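You operate a simulated robot arm through the tools that you are given. There is no shell and no other tool. Be economical: measure what you need, move in short steps, check, and stop when the job is done.

You are at the controls of a simulated robot arm. One attempt, no reset.

Task
Back off the second flange nut and wipe the old grease off the plate.
Fine: use the grey box spanner and the pad; both go back.

Only the result counts: the job must be done as asked and must still hold three seconds after the hand-in. Knocking over, shifting, dropping, spilling or breaking anything else fails it.

Robot
A 7-joint arm with a two-finger parallel gripper, fixed in place. Base frame: the origin is at the foot of the arm, x ahead of it, y to its left, z up; the work surface is at about z = 900. Units: mm, rad, N and s.
With the tool pointing down near the work surface it reaches from about 300 to 680 mm from the base axis. Its first joint turns from -1.152 to 1.152 rad. Payload 1.57 kg.
The TCP is the grasp point between the finger pads, 30 mm short of the fingertips. In the tool frame z runs along the fingers and y along their closing line. The gripper opens to 110 mm. The fingers are 24 mm wide and 12 mm thick; the gripper's body (48 by 112 mm) begins 78 mm behind the TCP.
Orientation is that of the tool frame in the base frame, as [roll, pitch, yaw] about the fixed x, y, z axes, in that order (R = Rz(yaw) Ry(pitch) Rx(roll)). With the fingers straight down and closing along the base's y, the tool's x points along the base's -x, its y along +y and its z along -z.

Tools
- The arm moves only by the tool send_rows. Its argument "commands" is a list of rows, each a list of 7 numbers: the shift along the tool's x, y, z in mm, then the turn, a rotation vector about the tool's x, y, z in rad, then the finger opening in mm, from 0 to 110. In form: [[dx, dy, dz, wx, wy, wz, hand], ...]. A call has 1 to 10 rows; each row shifts and turns the commanded pose from where the row before left it, along the tool's axes as they then stand. A row lasts 0.2 s, in which the tool goes at most 50 mm and 0.15 rad; a call with a longer step from one row to the next is refused whole, and so is a gripper value outside its range. A pose out of reach is approached as far as the arm can. The call stops where the force on the tool passes 40 N (or 10 N more than at its start, if that is more) or the arm is blocked; 0.2 s more then pass. The fingers move at their own pace (about 108 mm/s each) and stop on an object; they squeeze with about 42 N. The grip force told is the motor's: it shows also when the fingers shut on nothing. Time passes only in rows, and 0.2 s behind the last, so rows that do not move let the fingers close. The reply holds the time, the measured pose of the TCP, the force on the tool along the base axes, the opening and the grip force, in the units named above and with some noise.
- Cameras (640 x 400 px; columns grow to the right, rows downward): "scene" is fixed at [153, -371.9, 1424.7]; the picture's right is [0.88, -0.48, 0.00], its down [-0.23, -0.43, -0.87] and it looks along [0.42, 0.77, -0.49] (base axes); focal length 262 px, centre (320, 200). "wrist" rides on the gripper at [-36, 0, -80] in the tool frame; the picture's right is [0.00, -1.00, 0.00], its down [0.97, 0.00, -0.24] and it looks along [0.24, 0.00, 0.97] (tool axes); focal length 218 px, centre (320, 200).
- grab_frame(camera): a new picture of that camera. No time passes.
- probe_pixels(camera, pixels): for up to 12 pixels [column, row] of the newest picture of that camera ("zoom" is the newest enlarged one), the place [x, y, z] in the base frame of the surface seen there, good to about 2 mm, but the place of the scene camera against the robot may be out by one fixed shift of up to 18 mm in any direction. No time passes.
- enlarge(camera, box): a new picture of the part [left, top, right, bottom] of that camera's present view, enlarged. No time passes.
- hand_in(): hands the job in; it is judged then, once.

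Work in short steps. Measure before you move; look again where a grasp or a placing could have gone wrong, and mend it. You have 80 turns and 46 pictures in all, those below and enlarged ones among them. Open the gripper and draw the arm clear of the work before you hand the job in, unless the task says otherwise; then end with one line.

The tools are called by a JSON object that holds its "name" and its "arguments". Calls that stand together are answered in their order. send_rows: Moves the arm, as the interface text tells. Its arguments: {"type":"object","properties":{"commands":{"type":"array","items":{"type":"array","items":{"type":"number"}}}},"required":["commands"]} The other tools are called the same way: grab_frame (camera) takes a picture; probe_pixels (camera, pixels) gives the place of the surface under pixels of a picture; enlarge (camera, box) takes an enlarged picture of a part of a camera's view; hand_in () hands the job in.

At the start:

```text
t: 0.0
tool_pos: [359.5, 40.7, 1326.5]
tcp_rot: [3.141, 0.001, -3.14]
contact_force: [0.7, 0.3, -0.5]
grip_width: 110.3
grip_force: 0.0
```

scene: 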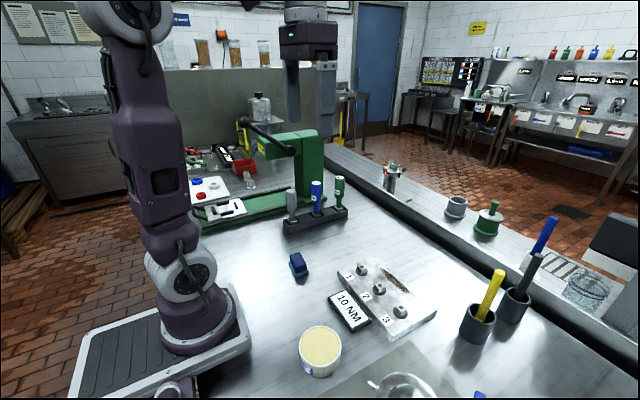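
wrist: 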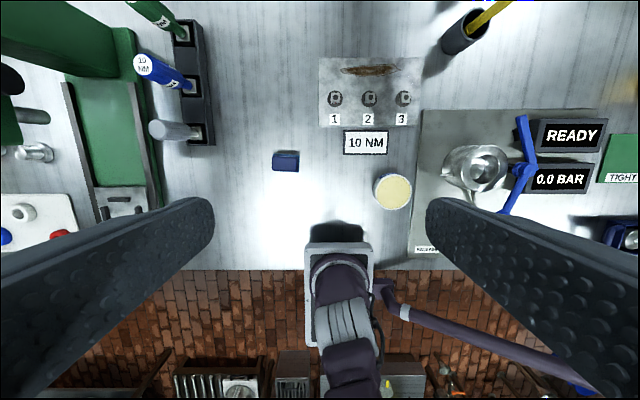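

The wrist view shows the plate with nuts 1–3 near (335–403, 98), a smear at (368,70), a blue block at (285,161) and a spanner rack at (190,90). I enlarge both views to identify the details.

{"name": "enlarge", "arguments": {"camera": "wrist", "box": [260, 40, 440, 220]}}

{"name": "enlarge", "arguments": {"camera": "scene", "box": [260, 160, 460, 360]}}

{"name": "enlarge", "arguments": {"camera": "wrist", "box": [60, 0, 260, 220]}}

```text
2.22 times, centred on (350, 130) of wrist
```

zoom: 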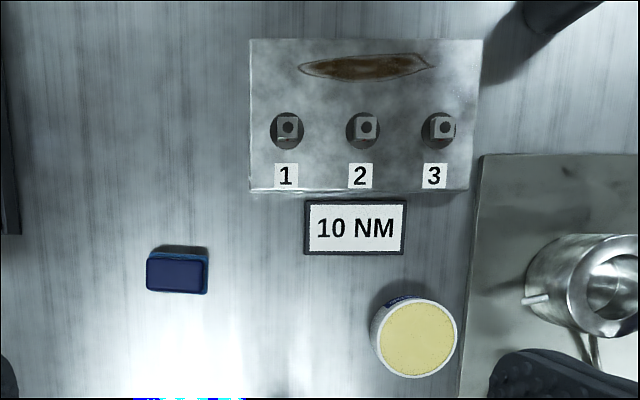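

```text
2.00 times, centred on (360, 260) of scene
```

zoom: 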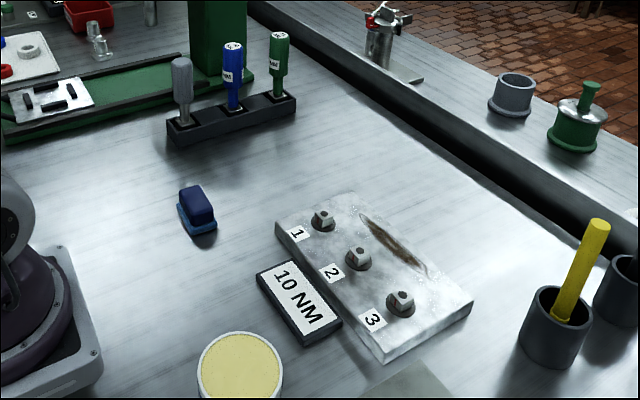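

```text
1.82 times, centred on (160, 110) of wrist
```

zoom: 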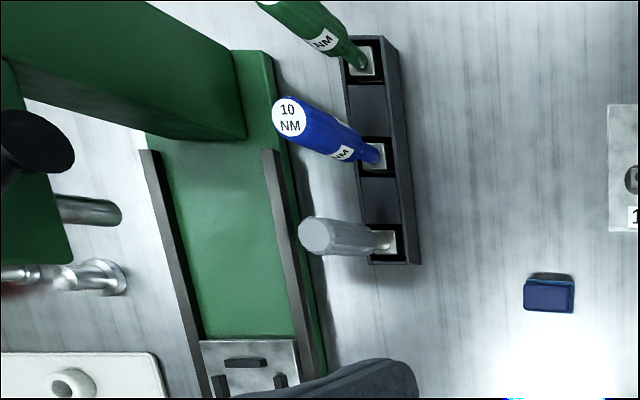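

I measure the key points with the wrist camera, which has no fixed shift.

{"name": "probe_pixels", "arguments": {"camera": "wrist", "pixels": [[153, 129], [175, 131], [195, 130], [205, 142], [285, 162], [370, 99], [335, 98], [403, 98], [345, 70], [392, 69], [322, 60], [420, 124]]}}

{"name": "probe_pixels", "arguments": {"camera": "scene", "pixels": [[291, 192], [292, 205], [293, 217], [317, 184], [339, 179], [298, 258], [298, 268], [379, 287], [361, 267], [400, 308], [383, 268], [410, 292]]}}

```text
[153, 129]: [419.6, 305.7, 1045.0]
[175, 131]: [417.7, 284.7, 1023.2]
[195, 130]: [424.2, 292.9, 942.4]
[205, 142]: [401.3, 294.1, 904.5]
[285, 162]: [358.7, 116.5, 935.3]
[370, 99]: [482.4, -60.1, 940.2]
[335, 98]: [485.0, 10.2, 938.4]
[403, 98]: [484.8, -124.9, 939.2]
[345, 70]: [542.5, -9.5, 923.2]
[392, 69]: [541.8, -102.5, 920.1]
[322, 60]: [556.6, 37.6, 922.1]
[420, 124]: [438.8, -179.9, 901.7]
```

```text
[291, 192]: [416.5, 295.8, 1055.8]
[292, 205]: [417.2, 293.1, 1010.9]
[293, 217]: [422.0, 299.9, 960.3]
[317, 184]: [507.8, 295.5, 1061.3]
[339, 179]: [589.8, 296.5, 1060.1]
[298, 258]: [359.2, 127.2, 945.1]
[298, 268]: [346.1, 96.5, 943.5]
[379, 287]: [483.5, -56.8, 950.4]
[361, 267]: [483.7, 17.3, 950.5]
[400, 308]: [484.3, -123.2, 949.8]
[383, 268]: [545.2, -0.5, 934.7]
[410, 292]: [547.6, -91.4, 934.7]
```

The press beside the rack could be in the way, so I probe its head and knob before going over the spanner.

{"name": "probe_pixels", "arguments": {"camera": "wrist", "pixels": [[10, 78], [60, 40], [130, 70], [115, 30], [145, 110], [120, 200], [30, 115], [190, 30], [215, 140], [212, 60], [145, 66], [150, 8]]}}

{"name": "probe_pixels", "arguments": {"camera": "scene", "pixels": [[244, 120], [265, 132], [300, 135], [320, 150], [290, 150], [260, 92], [284, 223], [346, 207]]}}

```text
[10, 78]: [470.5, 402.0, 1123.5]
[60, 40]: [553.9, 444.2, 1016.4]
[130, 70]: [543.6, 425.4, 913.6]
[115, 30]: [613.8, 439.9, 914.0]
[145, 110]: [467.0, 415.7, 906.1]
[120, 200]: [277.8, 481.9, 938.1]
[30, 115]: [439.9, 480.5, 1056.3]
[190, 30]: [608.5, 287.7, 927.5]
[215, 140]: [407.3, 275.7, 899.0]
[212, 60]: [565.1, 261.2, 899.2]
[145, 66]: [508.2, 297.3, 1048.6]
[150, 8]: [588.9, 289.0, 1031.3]
```

```text
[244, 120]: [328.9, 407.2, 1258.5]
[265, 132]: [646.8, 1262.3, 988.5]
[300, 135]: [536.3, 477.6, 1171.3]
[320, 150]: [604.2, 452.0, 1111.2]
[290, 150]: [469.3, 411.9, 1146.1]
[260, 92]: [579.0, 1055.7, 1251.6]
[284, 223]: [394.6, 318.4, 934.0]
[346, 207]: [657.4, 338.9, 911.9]
```

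The press lever stays at y≥400, so the rack approach at y=293 is clear. I move above the grey spanner, still high, with the opening at 70.

{"name": "send_rows", "arguments": {"commands": [[-8, 36, 25, 0, 0, 0, 70], [-8, 36, 25, 0, 0, 0, 70], [-8, 36, 25, 0, 0, 0, 70], [-8, 36, 25, 0, 0, 0, 70], [-8, 36, 25, 0, 0, 0, 70], [-9, 36, 25, 0, 0, 0, 70], [-9, 36, 26, 0, 0, 0, 70], [0, 0, 0, 0, 0, 0, 70]]}}

{"name": "grab_frame", "arguments": {"camera": "wrist"}}

```text
t: 1.8
tool_pos: [412.9, 292.7, 1150.9]
tcp_rot: [-3.141, -0.001, -3.14]
contact_force: [0.6, -0.2, 0.0]
grip_width: 70.1
grip_force: 0.0
```

```text
40 pictures are left
```

wrist: 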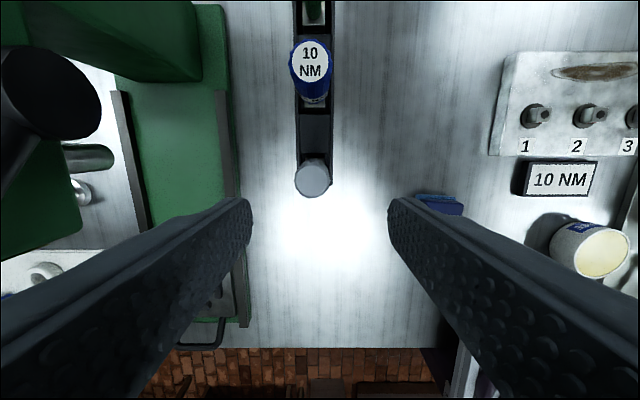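

The spanner's top is at about (312,181); I measure its edges and the rack.

{"name": "probe_pixels", "arguments": {"camera": "wrist", "pixels": [[312, 182], [298, 182], [327, 182], [312, 167], [312, 195], [330, 150], [299, 150], [310, 62], [331, 187]]}}

{"name": "enlarge", "arguments": {"camera": "scene", "box": [265, 165, 365, 240]}}

```text
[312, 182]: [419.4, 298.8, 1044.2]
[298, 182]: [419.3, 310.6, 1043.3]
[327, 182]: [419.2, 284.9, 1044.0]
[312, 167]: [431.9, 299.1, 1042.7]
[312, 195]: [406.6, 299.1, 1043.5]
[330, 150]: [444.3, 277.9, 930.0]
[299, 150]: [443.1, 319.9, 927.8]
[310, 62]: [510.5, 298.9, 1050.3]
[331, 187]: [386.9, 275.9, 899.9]
```

```text
5.33 times, centred on (315, 202) of scene
```

zoom: 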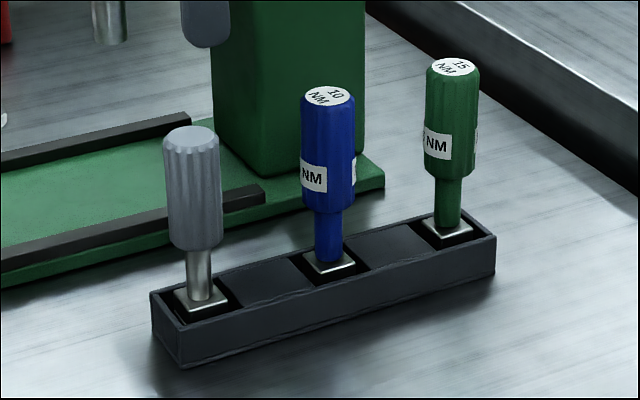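

Spanner axis is at about (419, 298.5), top 1043.5, with a round handle about 26 mm across. I align over it, go down to z≈1008, and then close.

{"name": "send_rows", "arguments": {"commands": [[-6, 6, 0, 0, 0, 0, 70], [0, 0, 36, 0, 0, 0, 70], [0, 0, 36, 0, 0, 0, 70], [0, 0, 36, 0, 0, 0, 70], [0, 0, 34, 0, 0, 0, 70], [0, 0, 0, 0, 0, 0, 70]]}}

{"name": "grab_frame", "arguments": {"camera": "wrist"}}

```text
t: 3.2
tool_pos: [422.7, 301.1, 1007.9]
tcp_rot: [3.14, 0.0, -3.141]
contact_force: [0.1, -0.2, -0.8]
grip_width: 70.1
grip_force: 0.1
```

```text
38 pictures are left
```

wrist: 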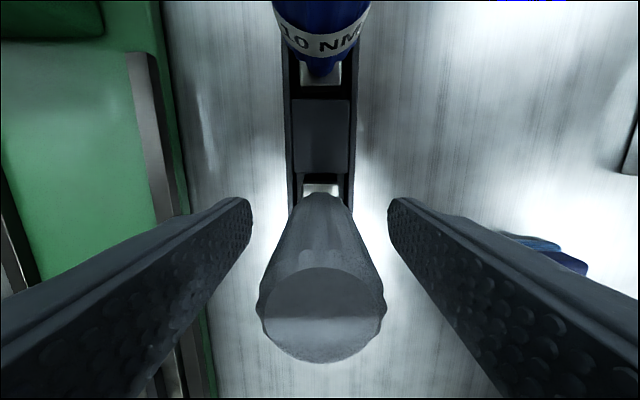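

The readings jumped by a few mm, so I re-measure the handle and hold still for a fresh pose reading.

{"name": "probe_pixels", "arguments": {"camera": "wrist", "pixels": [[320, 300], [258, 310], [384, 310], [320, 270], [320, 360], [262, 330], [380, 330], [250, 205], [389, 205]]}}

{"name": "send_rows", "arguments": {"commands": [[0, 0, 0, 0, 0, 0, 70]]}}

```text
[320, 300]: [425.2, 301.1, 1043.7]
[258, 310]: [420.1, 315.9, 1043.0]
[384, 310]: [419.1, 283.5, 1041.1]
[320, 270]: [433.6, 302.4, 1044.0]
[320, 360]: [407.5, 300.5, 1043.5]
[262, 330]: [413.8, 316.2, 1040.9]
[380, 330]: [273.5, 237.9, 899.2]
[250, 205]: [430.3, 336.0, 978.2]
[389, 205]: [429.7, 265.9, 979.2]
```

```text
t: 3.6
tool_pos: [424.3, 299.9, 1007.7]
tcp_rot: [3.141, -0.001, 3.14]
contact_force: [-0.2, 0.0, 0.1]
grip_width: 70.2
grip_force: 0.0
```

The handle's centre is at about (420, 300) and the TCP is at 424, so I shift x by −4 and close.

{"name": "send_rows", "arguments": {"commands": [[3.5, 0, 0, 0, 0, 0, 70], [0, 0, 0, 0, 0, 0, 50], [0, 0, 0, 0, 0, 0, 10], [0, 0, 0, 0, 0, 0, 10], [0, 0, 0, 0, 0, 0, 10]]}}

```text
t: 4.8
tool_pos: [418.5, 299.9, 1007.7]
tcp_rot: [-3.141, -0.001, -3.141]
contact_force: [0.3, 0.4, -0.5]
grip_width: 32.2
grip_force: 41.0
```

Gripped at 32 mm. I lift straight up in small steps.

{"name": "send_rows", "arguments": {"commands": [[0, 0, -20, 0, 0, 0, 10], [0, 0, -30, 0, 0, 0, 10], [0, 0, -35, 0, 0, 0, 10], [0, 0, -35, 0, 0, 0, 10], [0, 0, 0, 0, 0, 0, 10]]}}

{"name": "enlarge", "arguments": {"camera": "scene", "box": [230, 110, 390, 240]}}

```text
t: 6.0
tool_pos: [418.9, 299.0, 1127.3]
tcp_rot: [3.141, 0.0, 3.142]
contact_force: [-0.1, 0.8, -1.8]
grip_width: 32.0
grip_force: 40.7
```

```text
3.08 times, centred on (310, 175) of scene
```

zoom: 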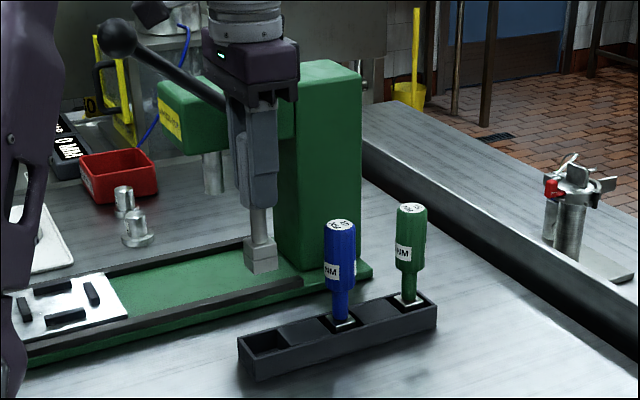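

The spanner is out of the rack. I probe its socket's lower edge and corners to get its length.

{"name": "probe_pixels", "arguments": {"camera": "zoom", "pixels": [[245, 262], [258, 272], [276, 270], [258, 252], [264, 225], [266, 300], [243, 242], [254, 249], [278, 245]]}}

{"name": "grab_frame", "arguments": {"camera": "wrist"}}

```text
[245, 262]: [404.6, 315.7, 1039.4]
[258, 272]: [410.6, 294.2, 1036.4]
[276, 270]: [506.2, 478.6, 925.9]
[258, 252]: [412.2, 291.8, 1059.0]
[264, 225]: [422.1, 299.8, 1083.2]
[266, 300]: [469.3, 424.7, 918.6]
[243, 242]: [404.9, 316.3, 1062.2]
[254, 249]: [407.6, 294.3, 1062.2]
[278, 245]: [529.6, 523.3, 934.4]
```

```text
36 pictures are left
```

wrist: 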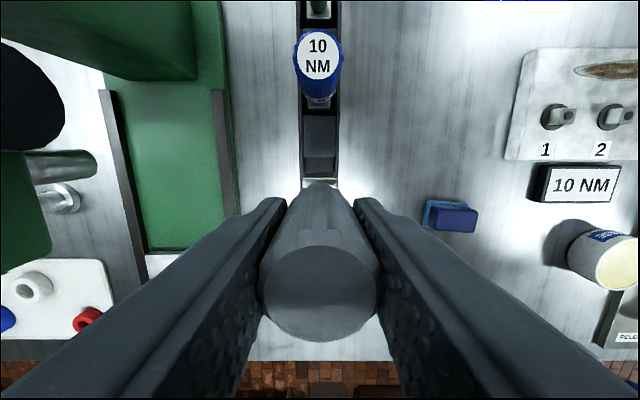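

The spanner's bottom is about 102 mm below the TCP. I carry it toward nut 2, stopping short at x≈390 so the nut stays visible.

{"name": "send_rows", "arguments": {"commands": [[3, -45, 0, 0, 0, 0, 10], [3, -45, 0, 0, 0, 0, 10], [4, -45, 0, 0, 0, 0, 10], [4, -45, 0, 0, 0, 0, 10], [4, -45, 0, 0, 0, 0, 10], [4, -45, 0, 0, 0, 0, 10], [4, -45, 0, 0, 0, 0, 10], [3, -44, 0, 0, 0, 0, 10], [0, 0, 0, 0, 0, 0, 10]]}}

{"name": "enlarge", "arguments": {"camera": "wrist", "box": [250, 70, 390, 170]}}

```text
t: 8.0
tool_pos: [387.5, -61.4, 1129.5]
tcp_rot: [-3.141, 0.0, 3.138]
contact_force: [-0.1, 0.8, -0.8]
grip_width: 31.9
grip_force: 40.7
```

```text
4.00 times, centred on (320, 120) of wrist
```

zoom: 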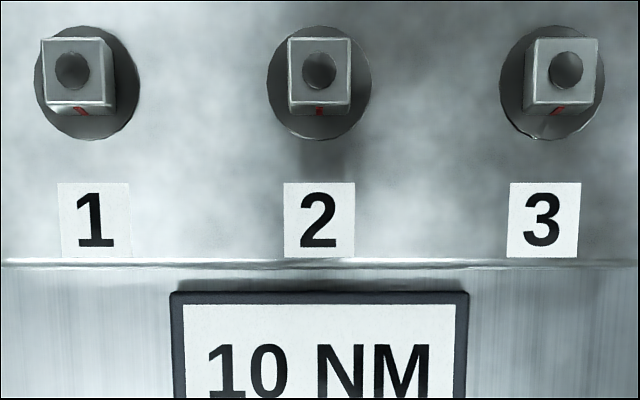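

Nut 2 is square-on to the base axes, with a red mark facing −x. I measure its top.

{"name": "probe_pixels", "arguments": {"camera": "zoom", "pixels": [[293, 43], [348, 43], [348, 98], [293, 98], [320, 44], [320, 98], [292, 70], [349, 70], [320, 70], [320, 120], [371, 85], [268, 85]]}}

{"name": "enlarge", "arguments": {"camera": "scene", "box": [310, 190, 400, 300]}}

```text
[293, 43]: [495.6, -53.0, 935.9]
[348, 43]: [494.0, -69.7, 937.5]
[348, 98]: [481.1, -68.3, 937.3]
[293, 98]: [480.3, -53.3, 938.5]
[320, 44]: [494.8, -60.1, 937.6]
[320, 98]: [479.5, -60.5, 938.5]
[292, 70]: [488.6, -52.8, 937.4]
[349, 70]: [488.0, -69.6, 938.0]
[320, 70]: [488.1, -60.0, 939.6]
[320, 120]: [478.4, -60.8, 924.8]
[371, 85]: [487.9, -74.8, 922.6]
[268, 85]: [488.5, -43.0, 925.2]
```

```text
3.64 times, centred on (355, 245) of scene
```

zoom: 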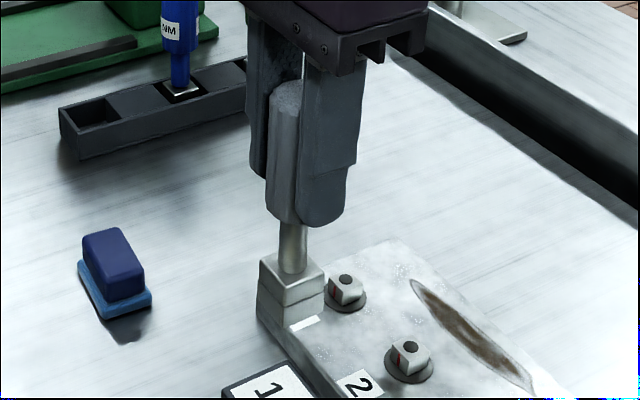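

The socket looks aligned. I check its edges and, with nut 2's top seen in the same picture, the scene camera's shift.

{"name": "probe_pixels", "arguments": {"camera": "zoom", "pixels": [[262, 300], [284, 316], [291, 316], [322, 302], [262, 282], [284, 298], [291, 296], [322, 282], [287, 325], [398, 345], [425, 345], [411, 347]]}}

```text
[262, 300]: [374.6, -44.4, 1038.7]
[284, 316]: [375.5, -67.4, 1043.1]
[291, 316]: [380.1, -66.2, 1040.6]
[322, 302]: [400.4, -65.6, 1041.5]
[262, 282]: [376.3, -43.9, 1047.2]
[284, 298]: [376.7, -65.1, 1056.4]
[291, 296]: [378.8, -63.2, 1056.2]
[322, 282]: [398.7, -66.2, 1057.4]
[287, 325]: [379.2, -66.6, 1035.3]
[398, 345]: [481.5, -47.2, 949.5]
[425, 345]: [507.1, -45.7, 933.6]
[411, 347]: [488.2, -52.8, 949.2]
```

Socket faces are axis-aligned within about 2°. I move over nut 2 at the same height, then read the pose several times to average out noise.

{"name": "send_rows", "arguments": {"commands": [[-33, 0, 0, 0, 0, 0, 10], [-33, 0, 0, 0, 0, 0, 10], [-33, 0, 0, 0, 0, 0, 10], [0, 0, 0, 0, 0, 0, 10], [0, 0, 0, 0, 0, 0, 10]]}}

{"name": "send_rows", "arguments": {"commands": [[0, 0, 0, 0, 0, 0, 10]]}}

{"name": "send_rows", "arguments": {"commands": [[0, 0, 0, 0, 0, 0, 10]]}}

{"name": "grab_frame", "arguments": {"camera": "wrist"}}

{"name": "enlarge", "arguments": {"camera": "scene", "box": [330, 190, 430, 310]}}

```text
t: 9.2
tool_pos: [492.8, -61.0, 1128.7]
tcp_rot: [-3.14, 0.0, 3.141]
contact_force: [-0.8, 0.1, -1.1]
grip_width: 32.0
grip_force: 40.5
```

```text
t: 9.6
tool_pos: [492.2, -61.2, 1129.3]
tcp_rot: [3.141, 0.001, 3.141]
contact_force: [0.3, 0.3, -1.2]
grip_width: 31.8
grip_force: 40.2
```

```text
t: 10.0
tool_pos: [492.1, -61.1, 1128.9]
tcp_rot: [-3.141, -0.001, -3.141]
contact_force: [0.7, 0.3, -2.3]
grip_width: 32.1
grip_force: 40.9
```

```text
33 pictures are left
```

wrist: 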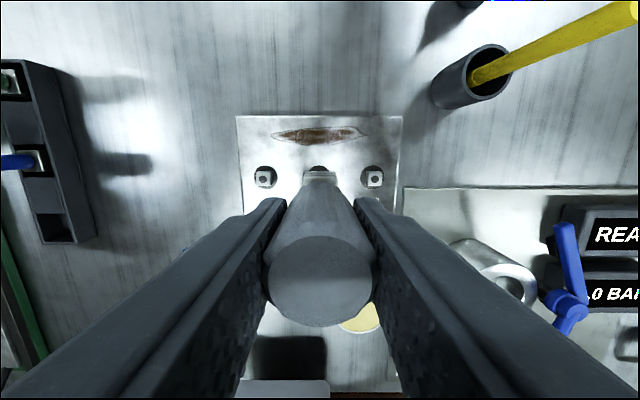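

```text
3.33 times, centred on (380, 250) of scene
```

zoom: 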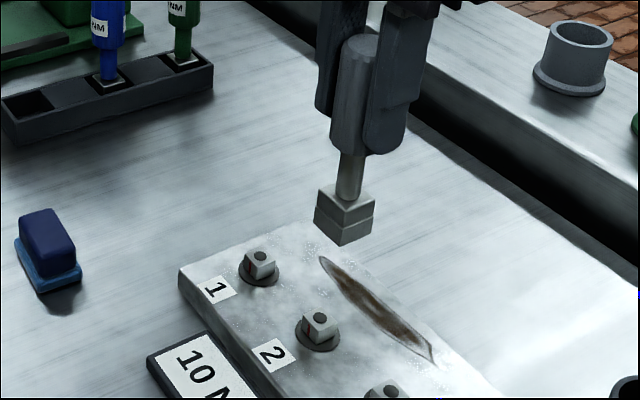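

TCP reads a steady (492.3, −61.1), which is x +5 too far. I compare the socket and nut 2 in the same scene picture.

{"name": "probe_pixels", "arguments": {"camera": "zoom", "pixels": [[319, 225], [340, 237], [346, 239], [371, 224], [319, 212], [340, 224], [306, 328], [317, 337], [325, 338], [337, 331], [320, 318], [325, 325]]}}

{"name": "probe_pixels", "arguments": {"camera": "wrist", "pixels": [[320, 240], [320, 325], [265, 285], [374, 285], [320, 280], [265, 178], [374, 178]]}}

```text
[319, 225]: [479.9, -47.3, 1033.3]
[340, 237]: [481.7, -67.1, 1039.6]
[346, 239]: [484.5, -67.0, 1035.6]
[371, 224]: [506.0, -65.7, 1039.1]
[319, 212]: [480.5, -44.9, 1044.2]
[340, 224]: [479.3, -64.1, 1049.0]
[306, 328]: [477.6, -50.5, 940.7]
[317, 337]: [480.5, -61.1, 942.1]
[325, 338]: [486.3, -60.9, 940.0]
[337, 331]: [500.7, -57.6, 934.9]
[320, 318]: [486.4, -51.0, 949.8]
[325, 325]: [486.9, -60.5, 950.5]
```

```text
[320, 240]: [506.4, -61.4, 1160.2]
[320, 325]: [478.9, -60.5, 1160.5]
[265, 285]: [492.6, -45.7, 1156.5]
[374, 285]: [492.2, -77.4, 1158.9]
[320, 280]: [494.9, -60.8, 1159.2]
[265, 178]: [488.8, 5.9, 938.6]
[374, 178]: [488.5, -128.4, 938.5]
```

Socket centre is at x≈492.5 and nut 2 at x≈487.8, y≈−61. I shift x by −4.5 and descend 65 mm to hover just above the nut, then check.

{"name": "send_rows", "arguments": {"commands": [[4.5, 0, 0, 0, 0, 0, 10], [0, 0, 33, 0, 0, 0, 10], [0, 0, 32, 0, 0, 0, 10], [0, 0, 0, 0, 0, 0, 10], [0, 0, 0, 0, 0, 0, 10]]}}

{"name": "send_rows", "arguments": {"commands": [[0, 0, 0, 0, 0, 0, 10]]}}

{"name": "enlarge", "arguments": {"camera": "scene", "box": [340, 230, 420, 310]}}

```text
t: 11.2
tool_pos: [485.7, -62.7, 1061.9]
tcp_rot: [3.141, 0.002, 3.141]
contact_force: [-1.3, -0.4, -1.1]
grip_width: 31.9
grip_force: 40.8
```

```text
t: 11.6
tool_pos: [485.4, -61.8, 1062.5]
tcp_rot: [3.141, -0.002, -3.141]
contact_force: [0.0, -0.6, -0.5]
grip_width: 32.2
grip_force: 40.9
```

```text
5.00 times, centred on (380, 270) of scene
```

zoom: 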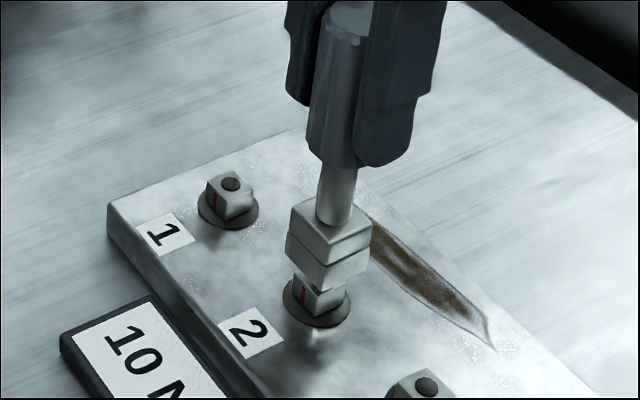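

TCP now reads (485.5, −62), so I check the socket against the nut in this picture.

{"name": "probe_pixels", "arguments": {"camera": "zoom", "pixels": [[290, 258], [300, 266], [316, 278], [328, 282], [345, 276], [364, 265], [297, 290], [305, 297], [316, 305], [326, 305], [335, 300], [342, 295]]}}

```text
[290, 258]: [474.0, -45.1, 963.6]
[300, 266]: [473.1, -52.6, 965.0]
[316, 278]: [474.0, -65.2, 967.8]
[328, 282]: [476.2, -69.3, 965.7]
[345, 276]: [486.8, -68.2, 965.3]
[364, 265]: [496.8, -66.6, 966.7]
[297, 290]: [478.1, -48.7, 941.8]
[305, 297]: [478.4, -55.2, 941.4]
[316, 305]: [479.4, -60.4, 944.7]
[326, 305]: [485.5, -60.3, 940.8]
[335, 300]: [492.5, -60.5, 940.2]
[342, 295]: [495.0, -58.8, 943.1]
```

The socket needs about +2 in x and +1.3 in y, so I apply that and read the pose.

{"name": "send_rows", "arguments": {"commands": [[-2, 1.3, 0, 0, 0, 0, 10], [0, 0, 0, 0, 0, 0, 10], [0, 0, 0, 0, 0, 0, 10]]}}

{"name": "send_rows", "arguments": {"commands": [[0, 0, 0, 0, 0, 0, 10]]}}

```text
t: 12.4
tool_pos: [487.3, -60.6, 1062.6]
tcp_rot: [3.14, 0.0, 3.141]
contact_force: [0.1, -0.1, -2.0]
grip_width: 32.1
grip_force: 41.0
```

```text
t: 12.8
tool_pos: [487.0, -59.4, 1062.4]
tcp_rot: [3.14, 0.0, 3.141]
contact_force: [-0.2, 0.3, -1.0]
grip_width: 32.2
grip_force: 40.7
```

Pose reads (487.2, −60), close to the target. I lower in small steps and watch the force.

{"name": "send_rows", "arguments": {"commands": [[0, 0, 5, 0, 0, 0, 10], [0, 0, 5, 0, 0, 0, 10], [0, 0, 4, 0, 0, 0, 10], [0, 0, 3, 0, 0, 0, 10], [0, 0, 3, 0, 0, 0, 10], [0, 0, 0, 0, 0, 0, 10]]}}

{"name": "enlarge", "arguments": {"camera": "scene", "box": [340, 230, 420, 310]}}

```text
t: 14.2
tool_pos: [486.7, -59.7, 1044.4]
tcp_rot: [-3.14, 0.001, 3.141]
contact_force: [-0.5, 0.2, -1.6]
grip_width: 32.0
grip_force: 40.4
```

```text
5.00 times, centred on (380, 270) of scene
```

zoom: 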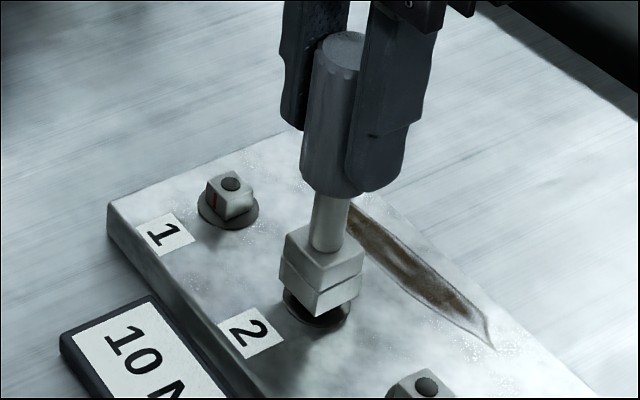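

No contact yet, with the socket just reaching the nut. I continue down slowly.

{"name": "send_rows", "arguments": {"commands": [[-0.5, -0.4, 2, 0, 0, 0, 10], [0, 0, 2, 0, 0, 0, 10], [0, 0, 2, 0, 0, 0, 10], [0, 0, 2, 0, 0, 0, 10], [0, 0, 0, 0, 0, 0, 10]]}}

```text
t: 15.4
tool_pos: [488.0, -60.0, 1038.0]
tcp_rot: [3.141, 0.004, -3.142]
contact_force: [-2.8, 1.6, 28.4]
grip_width: 31.9
grip_force: 40.4
```

Contact of 28 N at z=1038. I look to see whether the socket is resting on the nut's top or seated.

{"name": "enlarge", "arguments": {"camera": "scene", "box": [355, 245, 405, 300]}}

{"name": "grab_frame", "arguments": {"camera": "wrist"}}

```text
7.27 times, centred on (380, 272) of scene
```

zoom: 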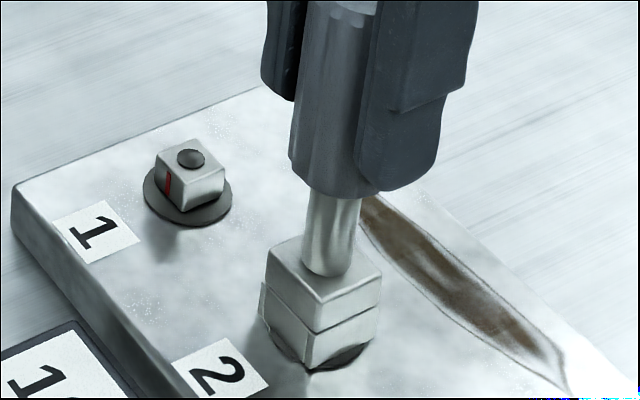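

```text
28 pictures are left
```

wrist: 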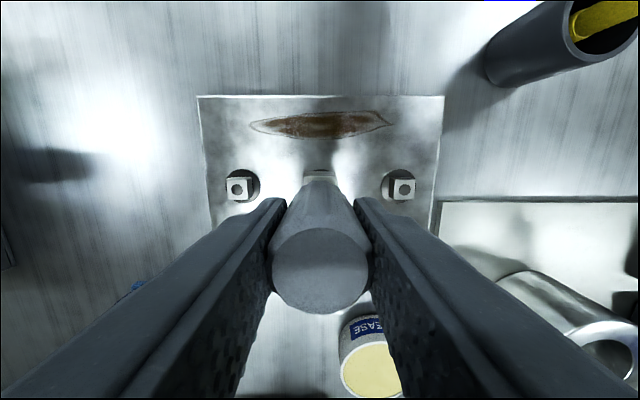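

The socket's lower edge sits near the flange; I probe its height against the flange and plate.

{"name": "probe_pixels", "arguments": {"camera": "zoom", "pixels": [[266, 322], [285, 345], [305, 362], [312, 364], [340, 350], [372, 335], [345, 358], [275, 350], [340, 375], [270, 285], [265, 295], [166, 205]]}}

```text
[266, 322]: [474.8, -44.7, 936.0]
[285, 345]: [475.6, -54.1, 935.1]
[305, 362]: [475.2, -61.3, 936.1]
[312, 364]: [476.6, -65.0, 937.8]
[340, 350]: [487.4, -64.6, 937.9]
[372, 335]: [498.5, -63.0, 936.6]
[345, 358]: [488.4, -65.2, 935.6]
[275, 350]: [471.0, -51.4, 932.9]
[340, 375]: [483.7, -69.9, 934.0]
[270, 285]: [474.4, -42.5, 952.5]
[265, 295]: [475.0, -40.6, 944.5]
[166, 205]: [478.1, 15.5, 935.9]
```

The socket rim is at the flange level (936 vs 935.5 in scene z), so it is seated over nut 2. I ease the pressure and turn counter-clockwise from above (negative about tool z).

{"name": "send_rows", "arguments": {"commands": [[0, 0, -0.7, 0, 0, 0, 10], [0, 0, 0, 0, 0, -0.08, 10], [0, 0, 0, 0, 0, -0.08, 10], [0, 0, 0, 0, 0, -0.08, 10], [0, 0, 0, 0, 0, -0.08, 10], [0, 0, 0, 0, 0, -0.08, 10], [0, 0, 0, 0, 0, 0, 10]]}}

{"name": "enlarge", "arguments": {"camera": "scene", "box": [355, 245, 405, 300]}}

```text
t: 17.0
tool_pos: [486.7, -58.4, 1036.5]
tcp_rot: [3.139, -0.002, -2.744]
contact_force: [2.5, -6.3, -3.1]
grip_width: 32.0
grip_force: 40.2
```

```text
7.27 times, centred on (380, 272) of scene
```

zoom: 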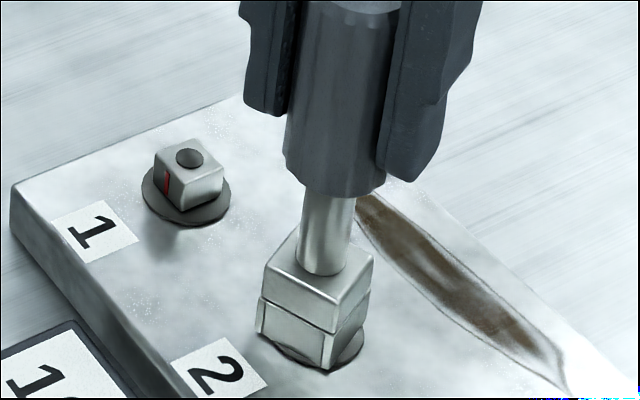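

The socket turned with the tool (yaw +0.4, counter-clockwise) with low force. I continue turning.

{"name": "send_rows", "arguments": {"commands": [[0, 0, 0, 0, 0, -0.1, 10], [0, 0, 0, 0, 0, -0.1, 10], [0, 0, 0, 0, 0, -0.1, 10], [0, 0, 0, 0, 0, -0.1, 10], [0, 0, 0, 0, 0, -0.1, 10], [0, 0, 0, 0, 0, -0.1, 10], [0, 0, 0, 0, 0, -0.1, 10], [0, 0, 0, 0, 0, -0.1, 10], [0, 0, 0, 0, 0, 0, 10]]}}

{"name": "enlarge", "arguments": {"camera": "scene", "box": [355, 245, 405, 300]}}

```text
t: 19.0
tool_pos: [485.9, -59.1, 1038.4]
tcp_rot: [-3.141, 0.001, -1.94]
contact_force: [1.0, -0.1, -1.0]
grip_width: 31.9
grip_force: 40.4
```

```text
7.27 times, centred on (380, 272) of scene
```

zoom: 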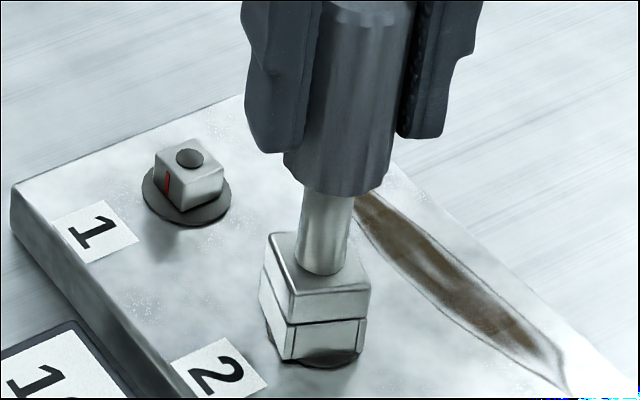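

1.2 rad turned, low forces. I carry on toward a half turn, which also leaves the square aligned for the rack.

{"name": "send_rows", "arguments": {"commands": [[0, 0, 0, 0, 0, -0.1, 10], [0, 0, 0, 0, 0, -0.1, 10], [0, 0, 0, 0, 0, -0.1, 10], [0, 0, 0, 0, 0, -0.1, 10], [0, 0, 0, 0, 0, -0.1, 10], [0, 0, 0, 0, 0, -0.1, 10], [0, 0, 0, 0, 0, -0.1, 10], [0, 0, 0, 0, 0, -0.1, 10], [0, 0, 0, 0, 0, -0.1, 10], [0, 0, 0, 0, 0, 0, 10]]}}

```text
t: 21.2
tool_pos: [488.9, -59.3, 1036.0]
tcp_rot: [3.141, 0.001, -1.041]
contact_force: [-1.5, -6.0, 6.8]
grip_width: 32.0
grip_force: 40.4
```

{"name": "send_rows", "arguments": {"commands": [[0, 0, 0, 0, 0, -0.1, 10], [0, 0, 0, 0, 0, -0.1, 10], [0, 0, 0, 0, 0, -0.1, 10], [0, 0, 0, 0, 0, -0.1, 10], [0, 0, 0, 0, 0, -0.1, 10], [0, 0, 0, 0, 0, -0.1, 10], [0, 0, 0, 0, 0, -0.1, 10], [0, 0, 0, 0, 0, -0.1, 10], [0, 0, 0, 0, 0, -0.1, 10], [0, 0, 0, 0, 0, 0, 10]]}}

{"name": "enlarge", "arguments": {"camera": "scene", "box": [355, 245, 405, 300]}}

```text
t: 23.4
tool_pos: [486.4, -59.4, 1036.2]
tcp_rot: [-3.141, 0.0, -0.141]
contact_force: [2.6, -0.8, 0.5]
grip_width: 32.4
grip_force: 40.2
```

```text
7.27 times, centred on (380, 272) of scene
```

zoom: 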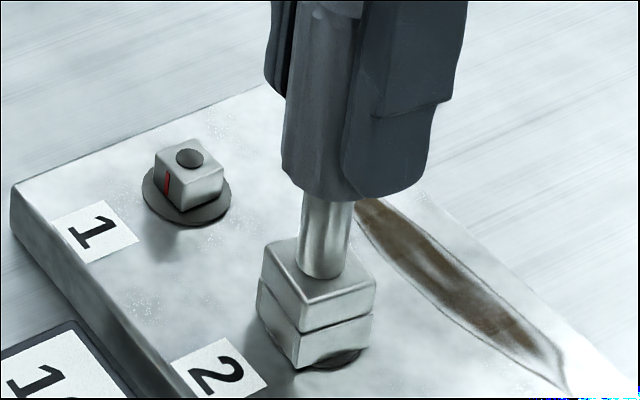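

Turned 3.0 rad. I finish the half turn and lift straight off slowly.

{"name": "send_rows", "arguments": {"commands": [[0, 0, 0, 0, 0, -0.141, 10], [0, 0, 0, 0, 0, 0, 10], [0, 0, -5, 0, 0, 0, 10], [0, 0, -8, 0, 0, 0, 10], [0, 0, -12, 0, 0, 0, 10], [0, 0, -30, 0, 0, 0, 10], [0, 0, -40, 0, 0, 0, 10], [0, 0, 0, 0, 0, 0, 10]]}}

{"name": "enlarge", "arguments": {"camera": "scene", "box": [340, 220, 420, 310]}}

```text
t: 25.2
tool_pos: [489.0, -63.3, 1132.8]
tcp_rot: [-3.14, -0.002, -0.002]
contact_force: [-0.3, -0.3, -1.8]
grip_width: 32.0
grip_force: 40.7
```

```text
4.44 times, centred on (380, 265) of scene
```

zoom: 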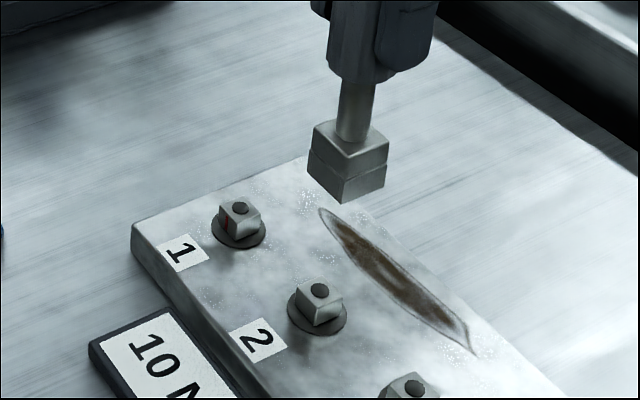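

Nut 2's red mark has gone round to the far side and nuts 1 and 3 are unchanged. I carry the spanner back toward the rack; at yaw 0, base dx = tool dx and base dy = −tool dy.

{"name": "send_rows", "arguments": {"commands": [[-10, -45, 0, 0, 0, 0, 10], [-10, -45, 0, 0, 0, 0, 10], [-10, -45, 0, 0, 0, 0, 10], [-10, -45, 0, 0, 0, 0, 10], [-10, -45, 0, 0, 0, 0, 10], [-10, -45, 0, 0, 0, 0, 10], [-10, -45, 0, 0, 0, 0, 10], [0, -45, 0, 0, 0, 0, 10], [0, 0, 0, 0, 0, 0, 10], [0, 0, 0, 0, 0, 0, 10]]}}

{"name": "enlarge", "arguments": {"camera": "scene", "box": [250, 140, 370, 240]}}

{"name": "grab_frame", "arguments": {"camera": "wrist"}}

```text
t: 27.4
tool_pos: [416.4, 301.6, 1130.3]
tcp_rot: [-3.141, 0.001, -0.002]
contact_force: [-0.1, 0.2, -1.7]
grip_width: 31.8
grip_force: 40.4
```

```text
4.00 times, centred on (310, 190) of scene
```

zoom: 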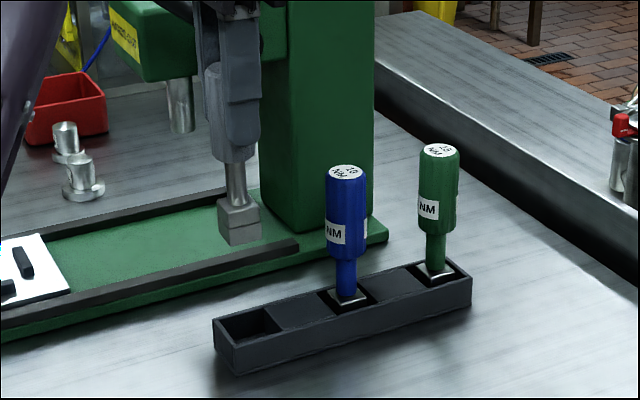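

```text
22 pictures are left
```

wrist: 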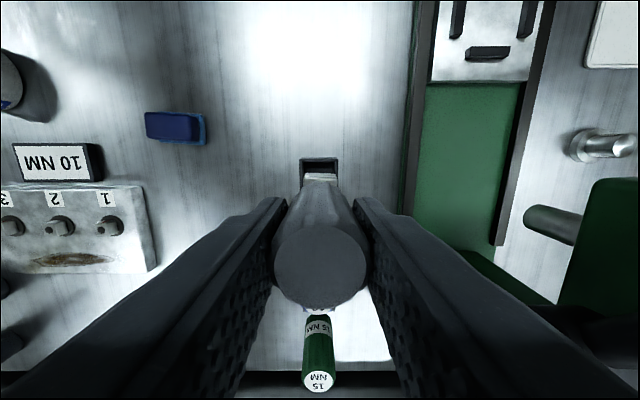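

I measure the empty pocket's rims, the blue spanner's socket and the held socket in the same scene picture.

{"name": "probe_pixels", "arguments": {"camera": "zoom", "pixels": [[217, 319], [248, 301], [284, 321], [249, 343], [222, 340], [233, 371], [221, 232], [231, 240], [242, 240], [256, 234], [345, 301], [330, 293]]}}

{"name": "probe_pixels", "arguments": {"camera": "wrist", "pixels": [[320, 158], [299, 170], [340, 170], [320, 163], [305, 165], [334, 165], [320, 310], [320, 233], [272, 270], [368, 270], [318, 382]]}}

```text
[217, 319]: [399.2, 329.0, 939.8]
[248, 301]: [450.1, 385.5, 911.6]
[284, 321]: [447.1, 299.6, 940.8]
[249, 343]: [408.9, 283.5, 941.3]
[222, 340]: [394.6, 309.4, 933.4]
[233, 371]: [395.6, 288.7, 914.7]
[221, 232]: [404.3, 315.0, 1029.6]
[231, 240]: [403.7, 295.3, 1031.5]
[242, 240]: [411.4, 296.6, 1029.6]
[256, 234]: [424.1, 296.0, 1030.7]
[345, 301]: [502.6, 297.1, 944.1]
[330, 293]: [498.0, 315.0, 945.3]
```

```text
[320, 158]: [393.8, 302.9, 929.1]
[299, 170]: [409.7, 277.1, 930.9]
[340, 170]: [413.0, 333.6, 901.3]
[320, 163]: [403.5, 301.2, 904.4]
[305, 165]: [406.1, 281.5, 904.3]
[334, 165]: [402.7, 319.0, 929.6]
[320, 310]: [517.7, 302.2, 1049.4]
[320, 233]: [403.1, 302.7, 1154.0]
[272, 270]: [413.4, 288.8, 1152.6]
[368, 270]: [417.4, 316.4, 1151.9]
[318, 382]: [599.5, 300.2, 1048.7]
```

The socket needs about +3.3 in x and −2 in y to sit over the pocket centre (419.8, 299.5). I correct, lower partway above the rack, and re-check.

{"name": "send_rows", "arguments": {"commands": [[3.3, 2, 0, 0, 0, 0, 10], [0, 0, 30, 0, 0, 0, 10], [0, 0, 30, 0, 0, 0, 10], [0, 0, 15, 0, 0, 0, 10], [0, 0, 0, 0, 0, 0, 10], [0, 0, 0, 0, 0, 0, 10]]}}

{"name": "send_rows", "arguments": {"commands": [[0, 0, 0, 0, 0, 0, 10]]}}

{"name": "enlarge", "arguments": {"camera": "scene", "box": [265, 170, 365, 240]}}

```text
t: 28.8
tool_pos: [421.2, 301.3, 1055.5]
tcp_rot: [-3.14, 0.0, -0.001]
contact_force: [0.1, 0.2, -1.9]
grip_width: 32.1
grip_force: 40.5
```

```text
t: 29.2
tool_pos: [422.0, 300.1, 1056.5]
tcp_rot: [-3.141, -0.001, -0.003]
contact_force: [0.2, -0.7, -1.5]
grip_width: 32.1
grip_force: 40.6
```

```text
5.71 times, centred on (315, 205) of scene
```

zoom: 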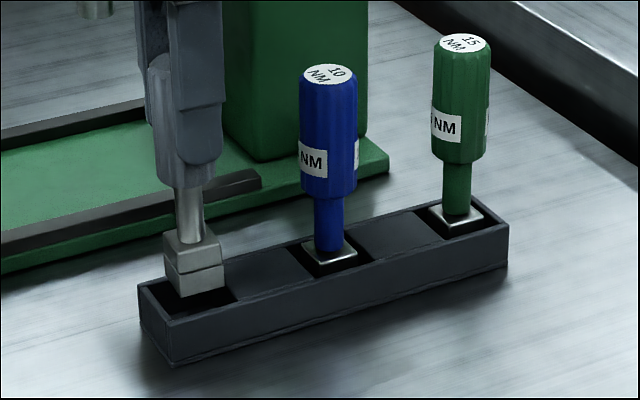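

The socket hovers over the pocket; I measure its faces once more.

{"name": "probe_pixels", "arguments": {"camera": "zoom", "pixels": [[168, 285], [178, 290], [190, 291], [210, 287], [168, 265], [190, 270], [317, 254], [332, 260], [345, 257]]}}

```text
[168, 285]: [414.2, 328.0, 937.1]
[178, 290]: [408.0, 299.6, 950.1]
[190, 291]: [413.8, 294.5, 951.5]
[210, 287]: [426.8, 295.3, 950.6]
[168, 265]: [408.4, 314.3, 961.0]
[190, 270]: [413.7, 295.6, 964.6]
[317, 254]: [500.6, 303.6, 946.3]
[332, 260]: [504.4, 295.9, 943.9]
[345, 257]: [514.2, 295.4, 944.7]
```

Held socket faces line up with blue's (south 295 vs 295.6, west 408 vs 499−90), so I lower into the pocket.

{"name": "send_rows", "arguments": {"commands": [[-0.8, 0, 8, 0, 0, 0, 10], [0, 0, 8, 0, 0, 0, 10], [0, 0, 8, 0, 0, 0, 10], [0, 0, 6, 0, 0, 0, 10], [0, 0, 4, 0, 0, 0, 10], [0, 0, 2, 0, 0, 0, 10], [0, 0, 0, 0, 0, 0, 10]]}}

```text
t: 30.8
tool_pos: [421.6, 299.2, 1019.8]
tcp_rot: [-3.139, -0.002, -0.001]
contact_force: [8.5, -4.3, 30.8]
grip_width: 32.2
grip_force: 41.0
```

Contact at z=1019.8, about the pocket floor. I check visually before release.

{"name": "enlarge", "arguments": {"camera": "scene", "box": [265, 170, 365, 240]}}

```text
5.71 times, centred on (315, 205) of scene
```

zoom: 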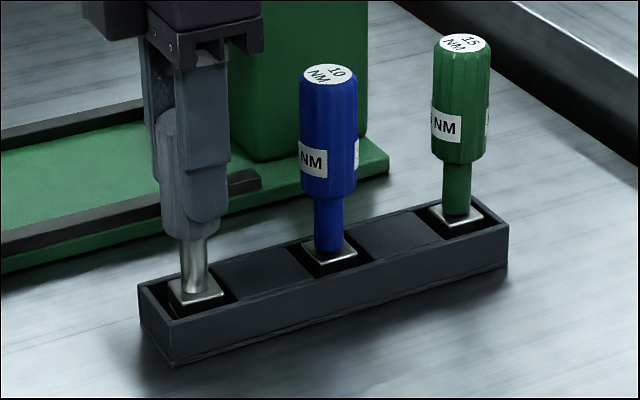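

Seated at the same depth as its neighbours. I ease up 0.5 mm, open to 60 mm, then raise straight up.

{"name": "send_rows", "arguments": {"commands": [[0, 0, -0.7, 0, 0, 0, 10], [0, 0, 0, 0, 0, 0, 40], [0, 0, 0, 0, 0, 0, 70], [0, 0, 0, 0, 0, 0, 70], [0, 0, -30, 0, 0, 0, 70], [0, 0, -45, 0, 0, 0, 70], [0, 0, -45, 0, 0, 0, 70], [0, 0, 0, 0, 0, 0, 70]]}}

{"name": "grab_frame", "arguments": {"camera": "wrist"}}

```text
t: 32.6
tool_pos: [419.7, 302.7, 1140.9]
tcp_rot: [3.141, 0.0, -0.002]
contact_force: [0.9, 0.5, -0.3]
grip_width: 69.9
grip_force: 0.0
```

```text
19 pictures are left
```

wrist: 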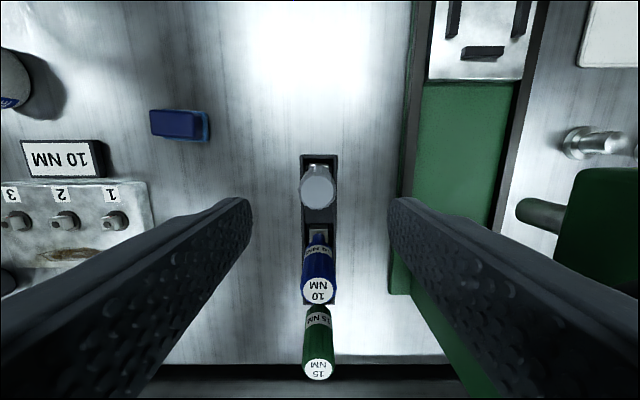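

The spanner stands back in its pocket. Next the pad: I turn the wrist back a quarter turn (yaw −1.57) so the fingers close along x, the pad's short side.

{"name": "send_rows", "arguments": {"commands": [[0, 0, 0, 0, 0, 0.149, 70], [0, 0, 0, 0, 0, 0.149, 70], [0, 0, 0, 0, 0, 0.149, 70], [0, 0, 0, 0, 0, 0.149, 70], [0, 0, 0, 0, 0, 0.149, 70], [0, 0, 0, 0, 0, 0.149, 70], [0, 0, 0, 0, 0, 0.149, 70], [0, 0, 0, 0, 0, 0.149, 70], [0, 0, 0, 0, 0, 0.149, 70], [0, 0, 0, 0, 0, 0.149, 70]]}}

{"name": "send_rows", "arguments": {"commands": [[0, 0, 0, 0, 0, 0.081, 70], [40, 14, 0, 0, 0, 0, 70], [40, 14, 0, 0, 0, 0, 70], [40, 14, 10, 0, 0, 0, 70], [40, 14, 20, 0, 0, 0, 70], [24, 9, 30, 0, 0, 0, 70], [0, 0, 0, 0, 0, 0, 70], [0, 0, 0, 0, 0, 0, 70]]}}

{"name": "grab_frame", "arguments": {"camera": "wrist"}}

```text
t: 34.8
tool_pos: [419.6, 298.7, 1141.6]
tcp_rot: [3.142, 0.001, -1.494]
contact_force: [-0.4, -0.1, -0.3]
grip_width: 69.6
grip_force: 0.0
```

```text
t: 36.6
tool_pos: [353.8, 112.9, 1082.4]
tcp_rot: [3.141, 0.001, -1.571]
contact_force: [-0.7, 0.5, 0.1]
grip_width: 70.0
grip_force: 0.1
```

```text
18 pictures are left
```

wrist: 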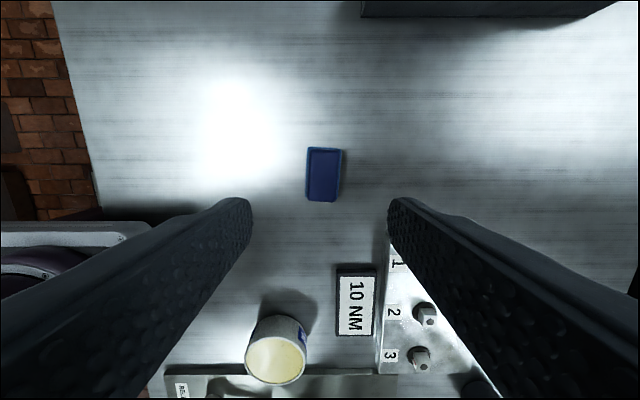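

The pad is at about (322,173), its long side along base y. I measure its outline and heights.

{"name": "probe_pixels", "arguments": {"camera": "wrist", "pixels": [[323, 173], [309, 175], [338, 175], [323, 152], [321, 199], [306, 185], [342, 165], [312, 155], [338, 197], [308, 150]]}}

{"name": "enlarge", "arguments": {"camera": "scene", "box": [270, 235, 330, 290]}}

```text
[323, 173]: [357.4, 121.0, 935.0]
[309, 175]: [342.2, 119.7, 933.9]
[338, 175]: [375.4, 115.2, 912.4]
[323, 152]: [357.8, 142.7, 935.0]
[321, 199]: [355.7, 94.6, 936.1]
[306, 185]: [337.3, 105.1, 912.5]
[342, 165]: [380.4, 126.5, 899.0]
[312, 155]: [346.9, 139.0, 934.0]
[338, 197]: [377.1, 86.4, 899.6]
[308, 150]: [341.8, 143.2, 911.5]
```

```text
7.27 times, centred on (300, 262) of scene
```

zoom: 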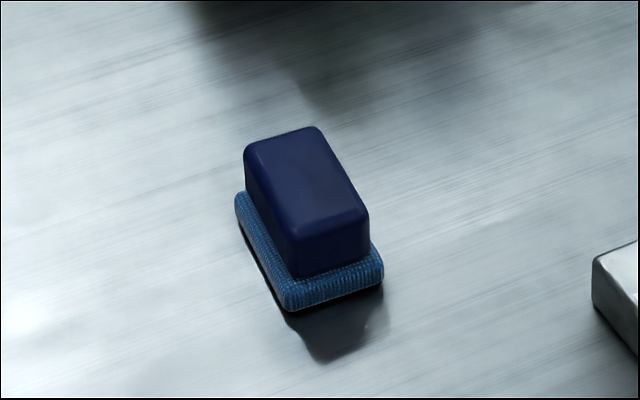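

The pad's grip block spans x 342–372, y 94–143, z 912–935; its centre is (357, 119). I centre on it and go down to z≈990, then read the pose.

{"name": "send_rows", "arguments": {"commands": [[-6, -3, 0, 0, 0, 0, 70], [0, 0, 40, 0, 0, 0, 70], [0, 0, 40, 0, 0, 0, 70], [0, 0, 12, 0, 0, 0, 70], [0, 0, 0, 0, 0, 0, 70], [0, 0, 0, 0, 0, 0, 70]]}}

{"name": "grab_frame", "arguments": {"camera": "wrist"}}

```text
t: 38.0
tool_pos: [356.6, 124.9, 990.2]
tcp_rot: [-3.14, 0.0, -1.573]
contact_force: [0.0, -0.3, 0.3]
grip_width: 70.1
grip_force: 0.0
```

```text
16 pictures are left
```

wrist: 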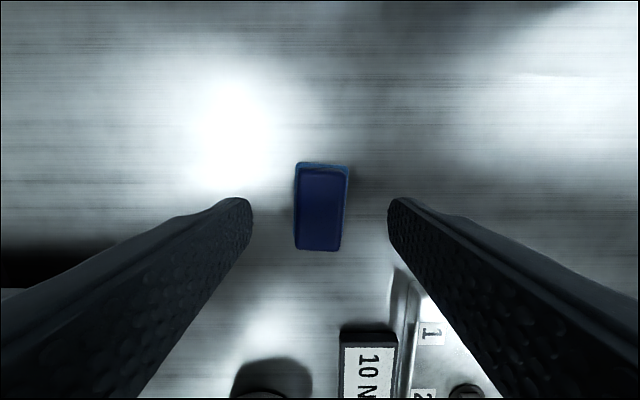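

The pad looks turned by a few degrees; I measure its edges to match the finger angle.

{"name": "probe_pixels", "arguments": {"camera": "wrist", "pixels": [[301, 180], [297, 240], [344, 185], [338, 240], [305, 174], [340, 176], [302, 246], [334, 248], [302, 164], [345, 167], [320, 210]]}}

```text
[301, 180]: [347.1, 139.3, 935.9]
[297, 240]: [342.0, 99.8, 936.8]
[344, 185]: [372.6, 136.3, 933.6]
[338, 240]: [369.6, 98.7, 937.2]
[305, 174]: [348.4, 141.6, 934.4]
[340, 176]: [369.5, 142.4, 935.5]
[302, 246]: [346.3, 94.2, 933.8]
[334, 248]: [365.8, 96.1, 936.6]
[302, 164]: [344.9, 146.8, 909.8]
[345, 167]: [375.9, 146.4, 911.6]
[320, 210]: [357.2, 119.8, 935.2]
```

The pad is turned about 0.07 rad clockwise. I turn to match, shift y to 119, and lower to z≈947 (tips at 917, above the base cloth).

{"name": "send_rows", "arguments": {"commands": [[5, -0.8, 0, 0, 0, 0.07, 70], [0, 0, 20, 0, 0, 0, 70], [0, 0, 15, 0, 0, 0, 70], [0, 0, 8, 0, 0, 0, 70], [0, 0, 0, 0, 0, 0, 70], [0, 0, 0, 0, 0, 0, 70]]}}

```text
t: 39.4
tool_pos: [358.3, 116.6, 948.4]
tcp_rot: [3.141, 0.0, -1.644]
contact_force: [0.9, 0.7, -0.2]
grip_width: 70.1
grip_force: 0.2
```

Centred at (358.3, 116.6, 948). I close on the grip block.

{"name": "send_rows", "arguments": {"commands": [[0, 0, 1.5, 0, 0, 0, 70], [0, 0, 0, 0, 0, 0, 45], [0, 0, 0, 0, 0, 0, 10], [0, 0, 0, 0, 0, 0, 10], [0, 0, 0, 0, 0, 0, 10]]}}

{"name": "enlarge", "arguments": {"camera": "scene", "box": [260, 225, 340, 290]}}

```text
t: 40.6
tool_pos: [358.3, 116.1, 945.6]
tcp_rot: [3.141, 0.001, -1.642]
contact_force: [-0.2, -0.2, 2.4]
grip_width: 31.0
grip_force: 39.6
```

```text
6.15 times, centred on (300, 258) of scene
```

zoom: 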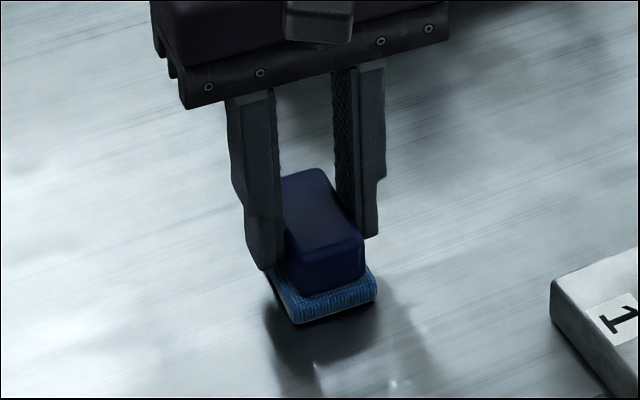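

The pad is gripped square (31 mm). I lift it, straighten to yaw −1.571, and carry it high to the +y side of the smear.

{"name": "send_rows", "arguments": {"commands": [[0, 0, -30, 0, 0, 0, 10], [0, 0, -40, 0, 0, 0, 10], [0, 0, -40, 0, 0, -0.071, 10], [10, -40, 0, 0, 0, 0, 10], [10, -40, 0, 0, 0, 0, 10], [10, -40, 0, 0, 0, 0, 10], [10, -40, 0, 0, 0, 0, 10], [20, -22, 0, 0, 0, 0, 10], [0, 0, 0, 0, 0, 0, 10], [0, 0, 0, 0, 0, 0, 10]]}}

{"name": "enlarge", "arguments": {"camera": "scene", "box": [340, 210, 460, 330]}}

```text
t: 42.8
tool_pos: [537.7, 55.3, 1056.6]
tcp_rot: [-3.141, -0.001, -1.574]
contact_force: [0.4, -0.5, -0.3]
grip_width: 10.1
grip_force: 0.1
```

```text
3.33 times, centred on (400, 270) of scene
```

zoom: 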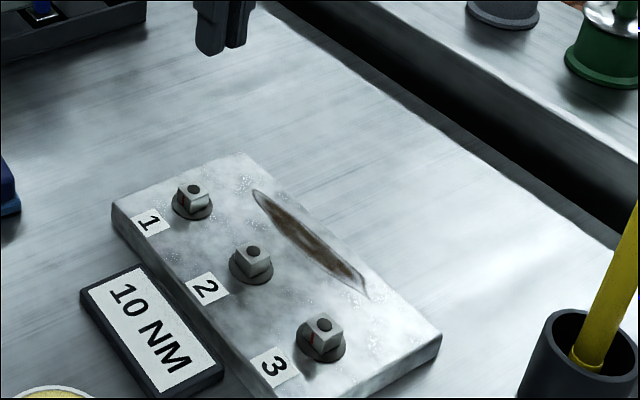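

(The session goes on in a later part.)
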